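You operate a simulated robot arm through the tools that you are given. There is no shell and no other tool. Be economical: measure what you need, move in short steps, check, and stop when the job is done.

The job below is to be done with a simulated robot arm. You get a single attempt, and the scene is never put back.

Task
Stand the green mould cover beside the tile with the blue band. It goes on the side that lies toward x -1.0, y +0.0 (a direction in the base frame), with about 3 cm between them.

It is judged by the outcome, as a careful person would: the job done as asked, and still so three seconds after it is handed in. It fails if anything else is knocked over, pushed out of place, dropped, spilled or broken. A push-on lid holds only when it is set on centred and level and pressed home; a screw cap is set on level and turned clockwise until tight.

Robot
A 7-joint arm with a two-finger parallel gripper, fixed in place. Base frame: the origin is at the foot of the arm, x ahead of it, y to its left, z up; the work surface is at about z = 0. Units: m, degrees, N and s.
With the tool pointing down near the work surface it reaches from about 0.24 to 0.62 m from the base axis. Its first joint turns from -66.0 to 66.0 degrees. Payload 2.6 kg.
Tool frame: the origin (TCP) lies between the finger pads and is the grasp point; the fingertips stand 0.03 m ahead of it; z points along the fingers, y is the line along which they close. Largest opening 0.094 m; finger width 0.028, thickness 0.01; the body of the gripper, 0.05 by 0.096 m, starts 0.055 m behind the TCP.
Orientation is that of the tool frame in the base frame, as a unit quaternion [x, y, z, w]. With the fingers straight down and closing along the base's y, the tool's x points along the base's -x, its y along +y and its z along -z.

Tools
- The arm moves only by the tool jog_arm. Its arguments are lists of equal length, an entry for each row: "gripper": the gripper command, from -1 (shut) to 1 (fully open), values between in proportion; "xyz": the shift along the base's x, y, z in m, a list of three; "yaw": the turn about the base's z in degrees. In form: {"gripper": [gripper, ...], "xyz": [[tx, ty, tz], ...], "yaw": [yaw, ...]}. A call has 1 to 10 rows; each row is the pose to reach, as a shift and turn from the pose commanded when the call began. A row lasts 0.2 s, in which the tool goes at most 0.05 m and 8.6 degrees; a call with a longer step from one row to the next is refused whole, and so is a gripper value outside its range. Where a pose cannot be reached the arm comes as near as it can. A force on the tool above 40 N (or 10 N above the force at the start of the call, whichever is more), or a blocked arm, ends the call early, and 0.2 s more pass. Each finger travels about 0.072 m/s and halts on what it meets, pressing with about 40 N; the grip force reading is that of the motor and also rises with nothing between the fingers. The clock runs only during rows and for 0.2 s after the last one: add rows that repeat a pose to give the fingers time. It gives the time, the measured TCP pose, the force on the tool (base axes), the opening and the grip force at its end, in the units of the frame above (readings bear some noise), and new pictures: "show" is both (left out), scene, wrist or none.
- Cameras (640 x 400 px; columns grow to the right, rows downward): "scene" is fixed at [0.0504, 0.4505, 0.5612]; the picture's right is [-0.56, -0.83, 0.00], its down [-0.51, 0.34, -0.79] and it looks along [0.65, -0.44, -0.61] (base axes); focal length 345 px, centre (320, 200). "wrist" rides on the gripper at [-0.037, 0, -0.058] in the tool frame; the picture's right is [0.00, -1.00, 0.00], its down [0.97, 0.00, -0.24] and it looks along [0.24, 0.00, 0.97] (tool axes); focal length 218 px, centre (320, 200).
- point_at(camera, pixels): there is no depth. For up to 12 entries [column, row, z] of the newest picture of that camera ("zoom" is the newest enlarged one), the place [x, y] in the base frame at which the ray of that pixel passes the height z, good to about 0.003 m. No time passes.
- zoom(camera, box): a new picture of the part [left, top, right, bottom] of that camera's present view, enlarged. No time passes.
- finish_job(): hands the job in; it is judged then, once.

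Go step by step. Measure first, check grasps and placings, and put right what went wrong. The budget is 60 turns and 120 pictures, counting those below and the enlarged ones. Unless the task says otherwise, let go and move clear before handing in, and close with one line.

The tools are called after "Request:" by a JSON object that holds its "fn" and its "kwargs". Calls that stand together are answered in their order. jog_arm: Moves the arm, as the interface text tells. Its arguments: {"type":"object","properties":{"gripper":{"type":"array","items":{"type":"number"}},"xyz":{"type":"array","items":{"type":"array","items":{"type":"number"}}},"yaw":{"type":"array","items":{"type":"number"}},"show":{"type":"string","enum":["both","scene","wrist","none"]}},"required":["gripper","xyz","yaw"]} The other tools are called the same way: point_at (camera, pixels) gives the place at which the rays of pixels pass given heights; zoom (camera, box) takes an enlarged picture of a part of a camera's view; finish_job () hands the job in.

At the start:

```text
t: 0.0
ee_pos: [0.4591, 0.1562, 0.2608]
tool_rot: [0.0, 1.0, 0.0, 0.001]
contact_force: [0.6, 0.0, 0.3]
width: 0.0937
finger_force: 0.1
```

scene: 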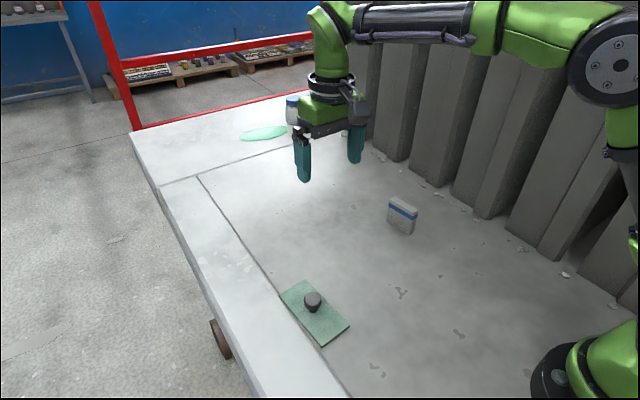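
wrist: 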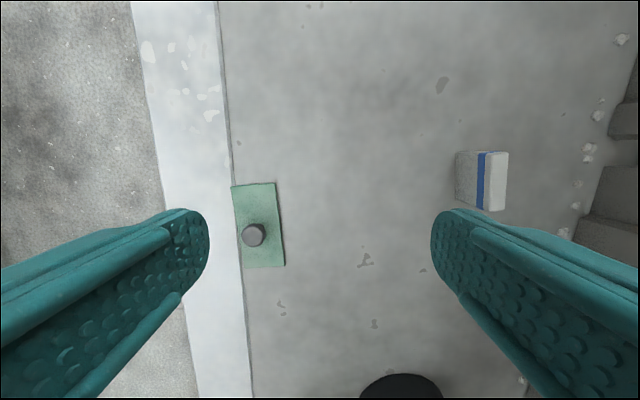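

The green plate with a dark knob (scene 315,310) looks like the mould cover, and the block with the blue band is at (402,215). Another blue-marked thing sits near (292,108), so I'll enlarge all of them.

Request:
{"fn": "zoom", "kwargs": {"camera": "scene", "box": [260, 260, 380, 360]}}

Request:
{"fn": "zoom", "kwargs": {"camera": "scene", "box": [360, 180, 450, 250]}}

Request:
{"fn": "zoom", "kwargs": {"camera": "scene", "box": [220, 80, 380, 180]}}

Request:
{"fn": "point_at", "kwargs": {"camera": "wrist", "pixels": [[232, 186, 0.0], [275, 182, 0.0], [285, 266, 0.0], [242, 268, 0.0], [254, 233, 0.03], [507, 153, 0.05], [503, 211, 0.05], [456, 152, 0.0], [458, 201, 0.0], [482, 152, 0.05], [480, 209, 0.05]]}}

Request:
{"fn": "point_at", "kwargs": {"camera": "scene", "pixels": [[280, 293, 0.0], [304, 280, 0.0], [350, 325, 0.0], [322, 346, 0.0], [388, 227, 0.0], [411, 235, 0.0]]}}

```text
4.00 times, centred on (320, 310) of scene
```

zoom: 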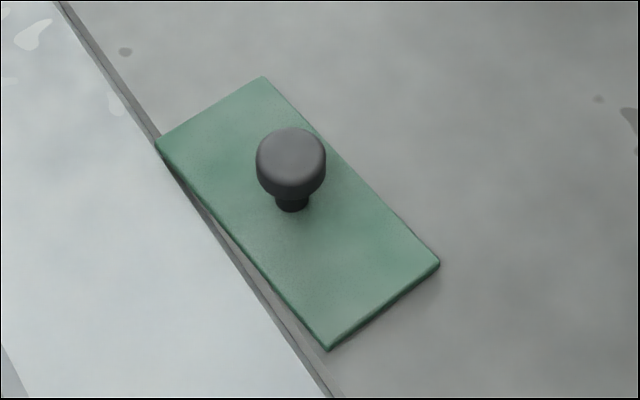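

```text
5.71 times, centred on (405, 215) of scene
```

zoom: 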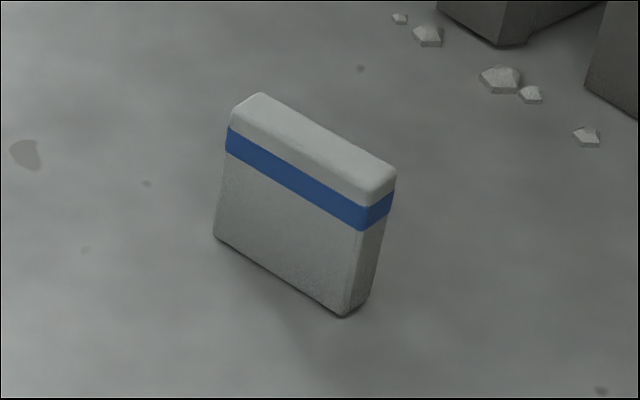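

```text
4.00 times, centred on (300, 130) of scene
```

zoom: 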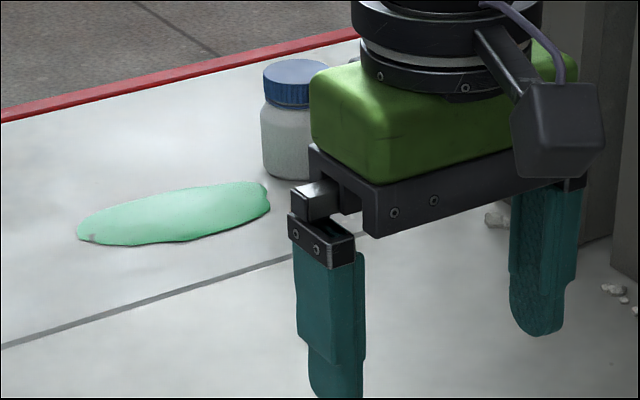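

```text
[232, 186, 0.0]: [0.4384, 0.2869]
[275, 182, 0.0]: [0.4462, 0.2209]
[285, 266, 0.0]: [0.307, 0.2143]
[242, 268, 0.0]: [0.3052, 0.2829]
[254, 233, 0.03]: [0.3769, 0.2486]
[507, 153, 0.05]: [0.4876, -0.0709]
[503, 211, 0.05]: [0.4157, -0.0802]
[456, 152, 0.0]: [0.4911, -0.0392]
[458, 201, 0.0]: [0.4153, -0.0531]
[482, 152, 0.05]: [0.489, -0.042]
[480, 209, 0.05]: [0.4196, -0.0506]
```

```text
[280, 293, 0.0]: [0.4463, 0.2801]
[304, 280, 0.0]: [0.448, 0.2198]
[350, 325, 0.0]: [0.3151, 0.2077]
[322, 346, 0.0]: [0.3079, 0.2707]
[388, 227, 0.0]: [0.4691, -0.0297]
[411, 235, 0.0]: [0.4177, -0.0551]
```

The cover is the flat green plate, about 14 by 6.5 cm, with its long side along x and its knob up near (0.377, 0.249). The tile's near edge is at x≈0.415. The blue item at the back is only a jar lid, so I'll move over the knob and look closely.

Request:
{"fn": "jog_arm", "kwargs": {"gripper": [1, 1, 0.6, 0.4, 0.4], "xyz": [[-0.027, 0.031, -0.02], [-0.054, 0.061, -0.04], [-0.082, 0.0925, -0.06], [-0.082, 0.0925, -0.1], [-0.082, 0.0925, -0.13]], "yaw": [0, 0, 0, 0, 0]}}

```text
t: 1.2
ee_pos: [0.3774, 0.2499, 0.1292]
tool_rot: [0.0, 1.0, 0.0, 0.0]
contact_force: [0.6, -0.3, 0.1]
width: 0.0658
finger_force: 0.1
```

scene: 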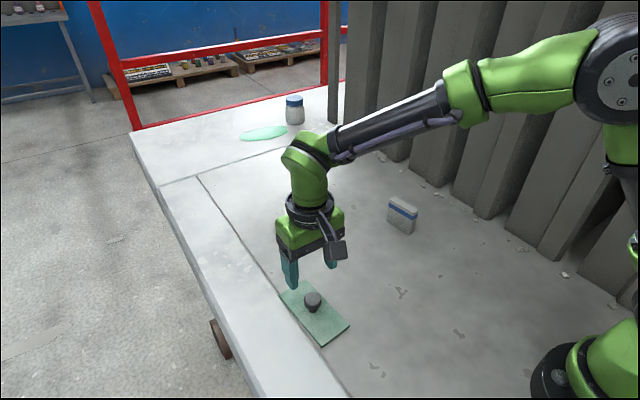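
wrist: 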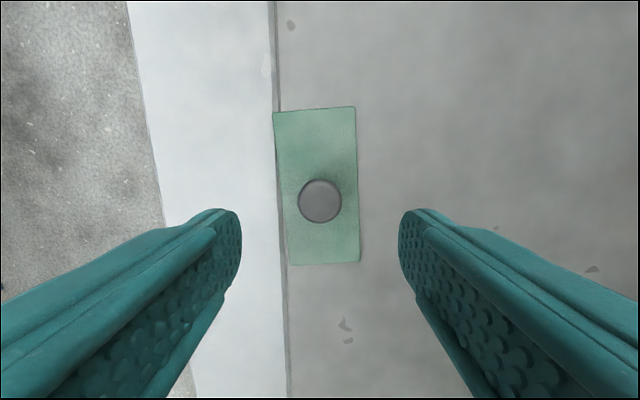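

The knob is at wrist (320,201), centred in y. Next I'll get its x, the plate corners and the plate's yaw.

Request:
{"fn": "point_at", "kwargs": {"camera": "wrist", "pixels": [[320, 201, 0.04], [320, 201, 0.035], [273, 112, 0.005], [355, 106, 0.005], [359, 261, 0.005], [288, 265, 0.005], [298, 201, 0.035], [342, 201, 0.035]]}}

Request:
{"fn": "zoom", "kwargs": {"camera": "wrist", "box": [240, 90, 400, 290]}}

Request:
{"fn": "zoom", "kwargs": {"camera": "scene", "box": [265, 250, 365, 350]}}

```text
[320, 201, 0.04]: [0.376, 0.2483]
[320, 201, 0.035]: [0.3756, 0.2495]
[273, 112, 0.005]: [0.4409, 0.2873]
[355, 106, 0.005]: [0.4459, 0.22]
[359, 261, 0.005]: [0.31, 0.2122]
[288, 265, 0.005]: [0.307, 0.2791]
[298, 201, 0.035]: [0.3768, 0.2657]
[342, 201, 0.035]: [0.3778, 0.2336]
```

```text
2.00 times, centred on (320, 190) of wrist
```

zoom: 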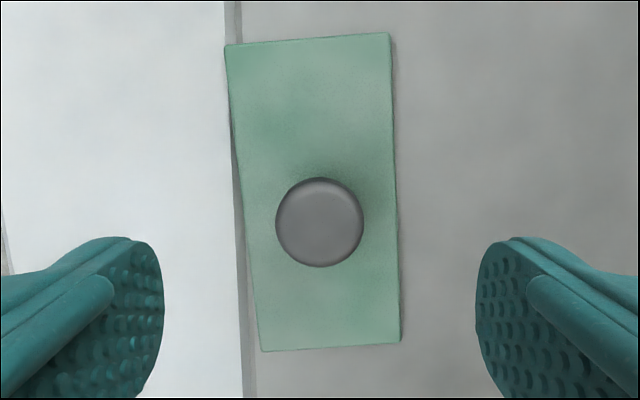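

```text
4.00 times, centred on (315, 300) of scene
```

zoom: 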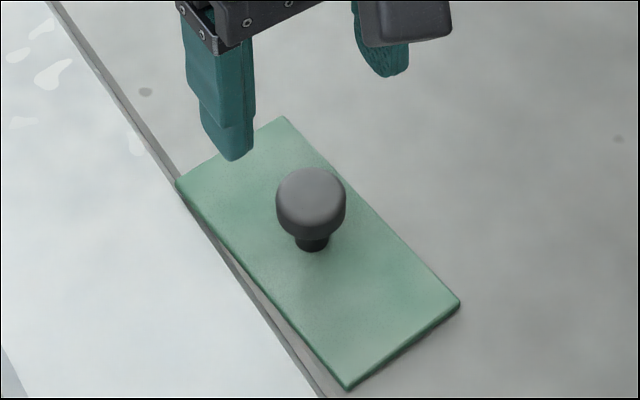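

The knob head is about 32 mm across and centred at (0.376, 0.249), and the plate is yawed about +3°. I'll lower so the fingertips stop about 14 mm above the table, around the knob head, and close.

Request:
{"fn": "jog_arm", "kwargs": {"gripper": [0.4, 0.4, 0.4, -1, -1, -1, -1, -1], "xyz": [[-0.001, 0, -0.04], [-0.001, 0, -0.07], [-0.001, 0, -0.086], [-0.001, 0, -0.086], [-0.001, 0, -0.086], [-0.001, 0, -0.086], [-0.001, 0, -0.086], [-0.001, 0, -0.086]], "yaw": [0, 0, 0, 0, 0, 0, 0, 0]}}

```text
t: 3.0
ee_pos: [0.3769, 0.2474, 0.0441]
tool_rot: [0.0, 1.0, 0.0, 0.0]
contact_force: [0.8, -0.2, -0.3]
width: 0.0304
finger_force: 40.0
```

scene: 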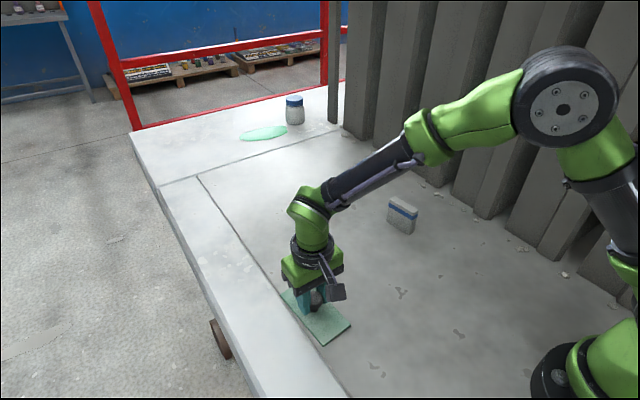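
wrist: 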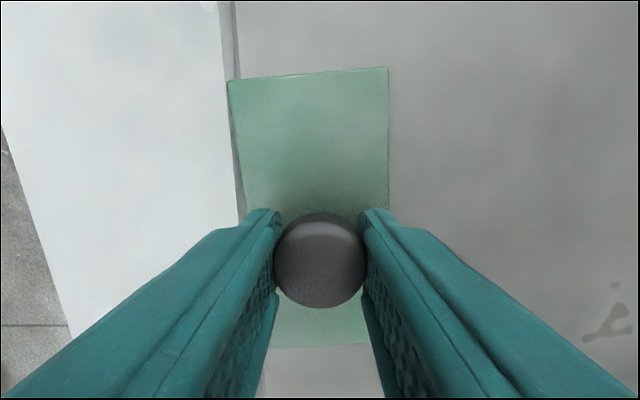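

The opening stopped at 30 mm with a firm grip on the knob. I'll lift straight up 10 cm and check.

Request:
{"fn": "jog_arm", "kwargs": {"gripper": [-1, -1, -1, -1, -1], "xyz": [[0, 0, 0.01], [0, 0, 0.03], [0, 0, 0.06], [0, 0, 0.09], [0, 0, 0.1]], "yaw": [0, 0, 0, 0, 0]}}

```text
t: 4.2
ee_pos: [0.378, 0.2478, 0.1448]
tool_rot: [0.001, 1.0, -0.001, 0.0]
contact_force: [0.7, 0.2, -0.5]
width: 0.0305
finger_force: 40.3
```

scene: 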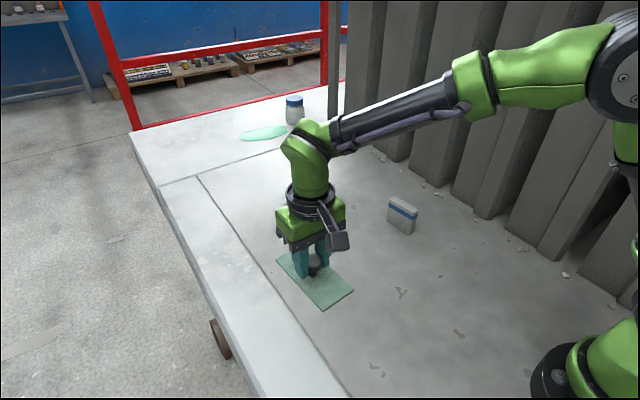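
wrist: 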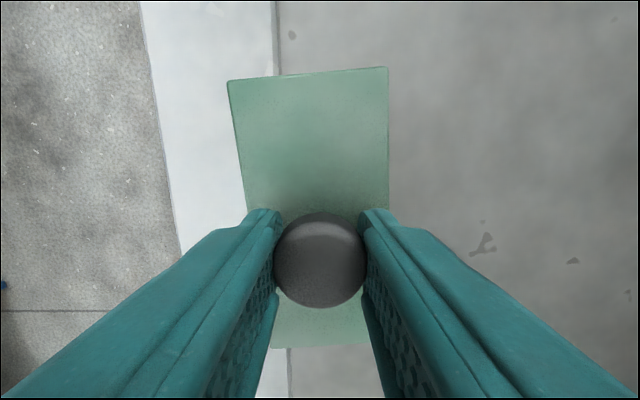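

The cover is lifted and level. I'll pin down the tile's footprint before the transfer.

Request:
{"fn": "point_at", "kwargs": {"camera": "scene", "pixels": [[386.3, 221.5, 0.0], [409, 235.5, 0.0], [413.4, 232.5, 0.0], [389, 202, 0.05], [413, 216, 0.05], [418, 211, 0.05]]}}

Request:
{"fn": "zoom", "kwargs": {"camera": "scene", "box": [370, 185, 434, 245]}}

```text
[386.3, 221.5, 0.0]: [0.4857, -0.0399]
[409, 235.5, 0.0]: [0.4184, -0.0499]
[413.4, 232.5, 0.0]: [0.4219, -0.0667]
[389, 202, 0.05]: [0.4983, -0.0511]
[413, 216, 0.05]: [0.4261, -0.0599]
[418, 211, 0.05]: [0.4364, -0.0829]
```

```text
6.67 times, centred on (402, 215) of scene
```

zoom: 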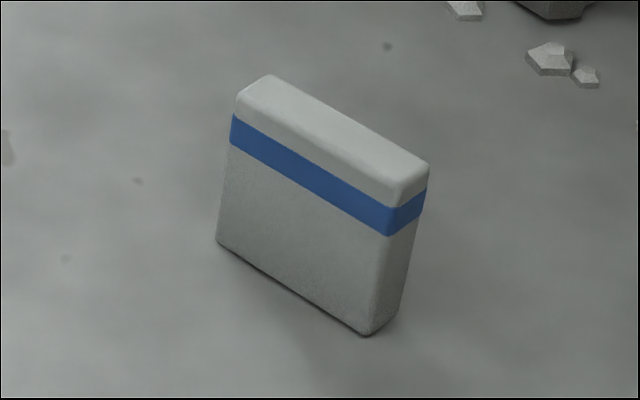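

The tile's near face is at x≈0.418 and its centre is at y≈-0.057. The target cover centre is then (0.320, -0.057), so I'll carry it there at height, pulling x back first.

Request:
{"fn": "jog_arm", "kwargs": {"gripper": [-1, -1, -1, -1, -1, -1, -1, -1, -1, -1], "xyz": [[-0.015, -0.015, 0], [-0.03, -0.045, 0], [-0.045, -0.08, 0], [-0.058, -0.118, 0], [-0.058, -0.158, 0], [-0.058, -0.198, 0], [-0.058, -0.238, 0], [-0.058, -0.275, 0], [-0.058, -0.304, 0], [-0.058, -0.304, -0.03]], "yaw": [0, 0, 0, 0, 0, 0, 0, 0, 0, 0]}}

```text
t: 6.4
ee_pos: [0.3195, -0.057, 0.1146]
tool_rot: [0.0, 1.0, 0.0, -0.001]
contact_force: [0.0, -0.6, -0.5]
width: 0.0303
finger_force: 39.8
```

scene: 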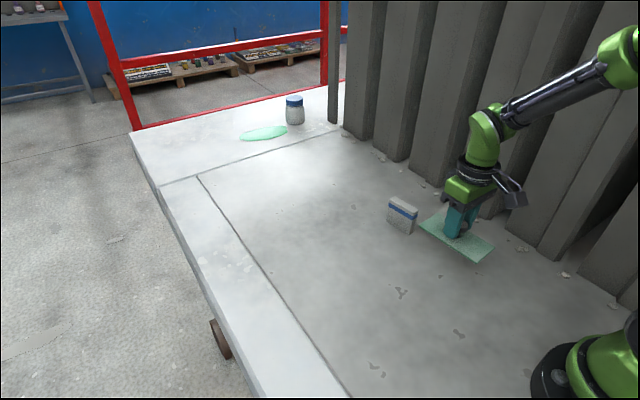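
wrist: 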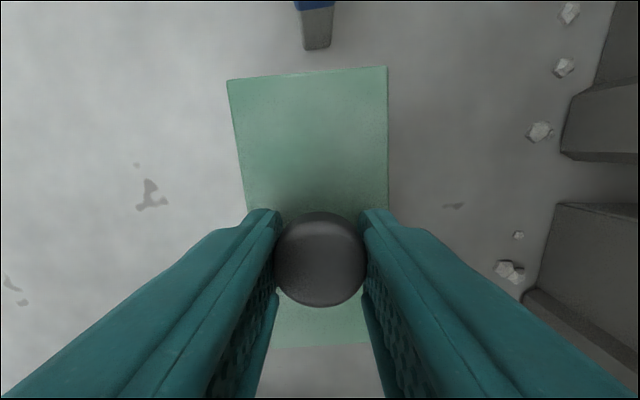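

The tile foot shows at wrist (304–331, 49), just ahead of the cover. I'll measure it at z=0.

Request:
{"fn": "point_at", "kwargs": {"camera": "wrist", "pixels": [[304, 50, 0.0], [330, 48, 0.0], [228, 80, 0.075], [387, 66, 0.075], [309, 73, 0.075]]}}

```text
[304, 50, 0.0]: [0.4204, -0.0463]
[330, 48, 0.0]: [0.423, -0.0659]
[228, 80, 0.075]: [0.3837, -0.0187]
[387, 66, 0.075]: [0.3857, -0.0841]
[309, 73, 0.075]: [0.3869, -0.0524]
```

The gap is now about 33 mm. I'll move 3 mm forward and lower to the height where I grasped it.

Request:
{"fn": "jog_arm", "kwargs": {"gripper": [-1, -1, -1, -1, -1], "xyz": [[0.003, 0, -0.02], [0.003, 0, -0.045], [0.003, 0, -0.062], [0.003, 0, -0.068], [0.003, 0, -0.0705]], "yaw": [0, 0, 0, 0, 0]}}

```text
t: 7.6
ee_pos: [0.3215, -0.0567, 0.0432]
tool_rot: [0.001, 1.0, 0.0, -0.001]
contact_force: [1.2, -0.9, 0.0]
width: 0.0305
finger_force: 40.1
```

scene: 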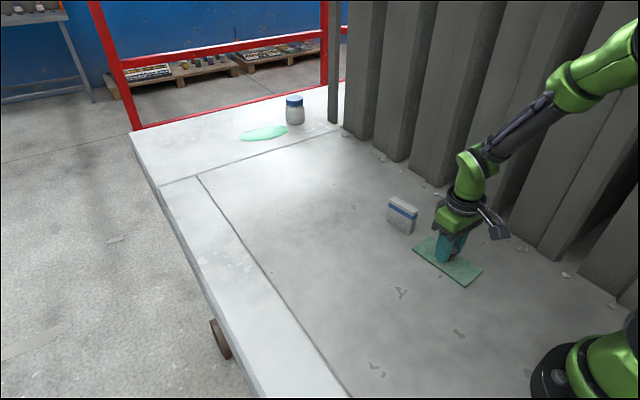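
wrist: 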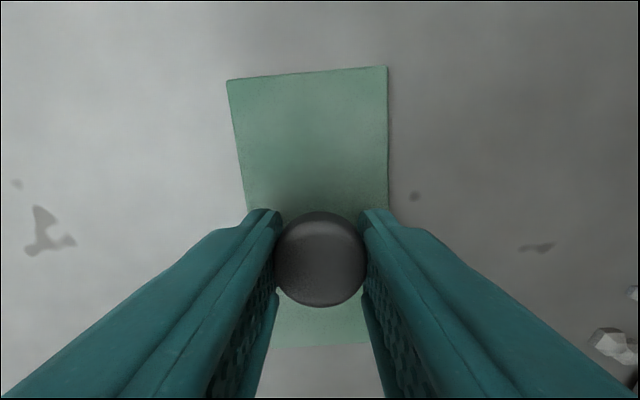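

The height now matches the grasp height, but the force shows no clear contact. I'll look for any gap under the plate at scene (415–482, 235–287).

Request:
{"fn": "zoom", "kwargs": {"camera": "scene", "box": [380, 190, 500, 300]}}

Request:
{"fn": "jog_arm", "kwargs": {"gripper": [-1, -1], "xyz": [[0, 0, -0.001], [0, 0, -0.002]], "yaw": [0, 0], "show": "none"}}

```text
3.64 times, centred on (440, 245) of scene
```

zoom: 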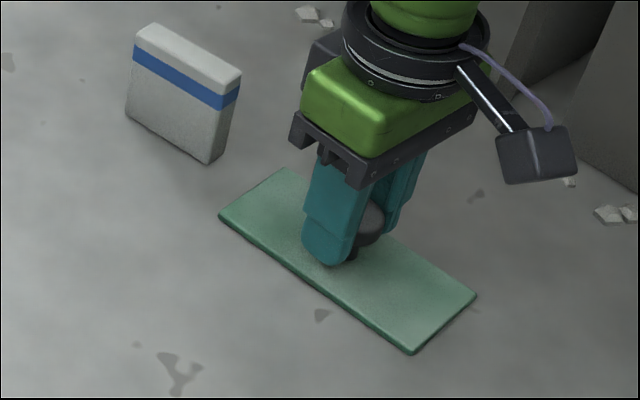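

```text
t: 8.2
ee_pos: [0.3217, -0.0553, 0.0436]
tool_rot: [0.001, 1.0, -0.001, 0.001]
contact_force: [-9.9, 0.3, 29.2]
width: 0.0305
finger_force: 40.2
```

The 29 N upward force shows the plate is firmly on the table. I'll ease back up 2 mm, open just enough and rise clear.

Request:
{"fn": "jog_arm", "kwargs": {"gripper": [-1, 0.3, 0.3, 0.3, 0.3, 0.3, 0.3, 0.3, 0.3], "xyz": [[0, 0, 0.0015], [0, 0, 0.0015], [0, 0, 0.0015], [0, 0, 0.0015], [0, 0, 0.02], [0, 0, 0.05], [0, 0, 0.09], [0, 0, 0.13], [0, 0, 0.16]], "yaw": [0, 0, 0, 0, 0, 0, 0, 0, 0]}}

Request:
{"fn": "zoom", "kwargs": {"camera": "scene", "box": [380, 190, 500, 300]}}

```text
t: 10.2
ee_pos: [0.3203, -0.0566, 0.202]
tool_rot: [0.001, 1.0, 0.0, -0.001]
contact_force: [0.3, -0.4, -0.2]
width: 0.0609
finger_force: 0.0
```

scene: 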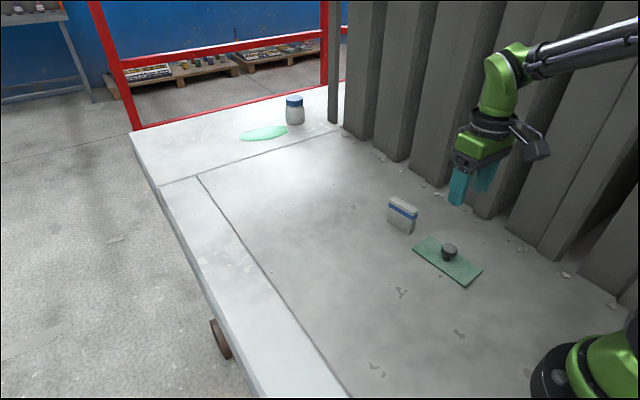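
wrist: 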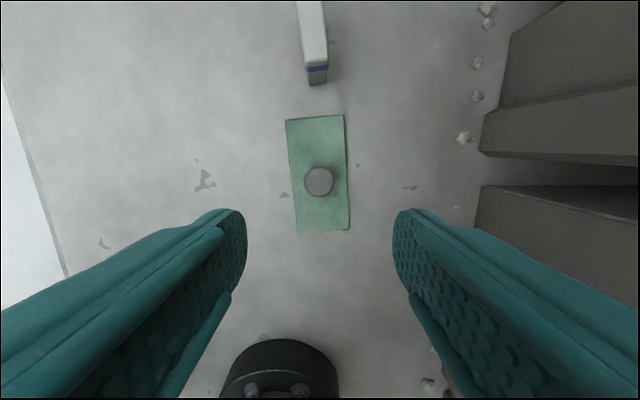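

```text
3.64 times, centred on (440, 245) of scene
```

zoom: 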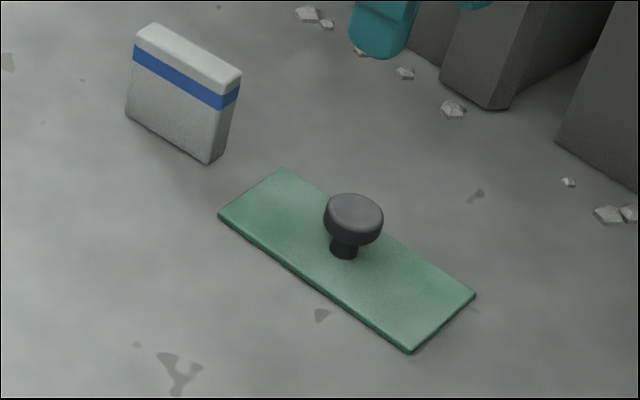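

The cover lies flat with its knob up and the tile is still standing. I'll measure the gap from wrist (285–345, 118) to (307–328, 85).

Request:
{"fn": "point_at", "kwargs": {"camera": "wrist", "pixels": [[286, 120, 0.005], [344, 115, 0.005], [308, 86, 0.0], [327, 84, 0.0], [318, 117, 0.005]]}}

```text
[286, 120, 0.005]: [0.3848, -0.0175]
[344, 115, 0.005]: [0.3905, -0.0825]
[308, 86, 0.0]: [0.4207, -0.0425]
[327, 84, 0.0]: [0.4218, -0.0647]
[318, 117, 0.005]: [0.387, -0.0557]
```

The cover's far edge is at x≈0.388 and the tile's foot is at about 0.420. That leaves a gap of about 3 cm, lined up in y, and the gripper is clear, so I'm handing in.

Request:
{"fn": "finish_job", "kwargs": {}}

```text
The job is handed in.
```

The green mould cover is lying flat, knob up, on the -x side of the blue-banded tile, with a gap of about 3 cm; the tile and everything else look undisturbed.
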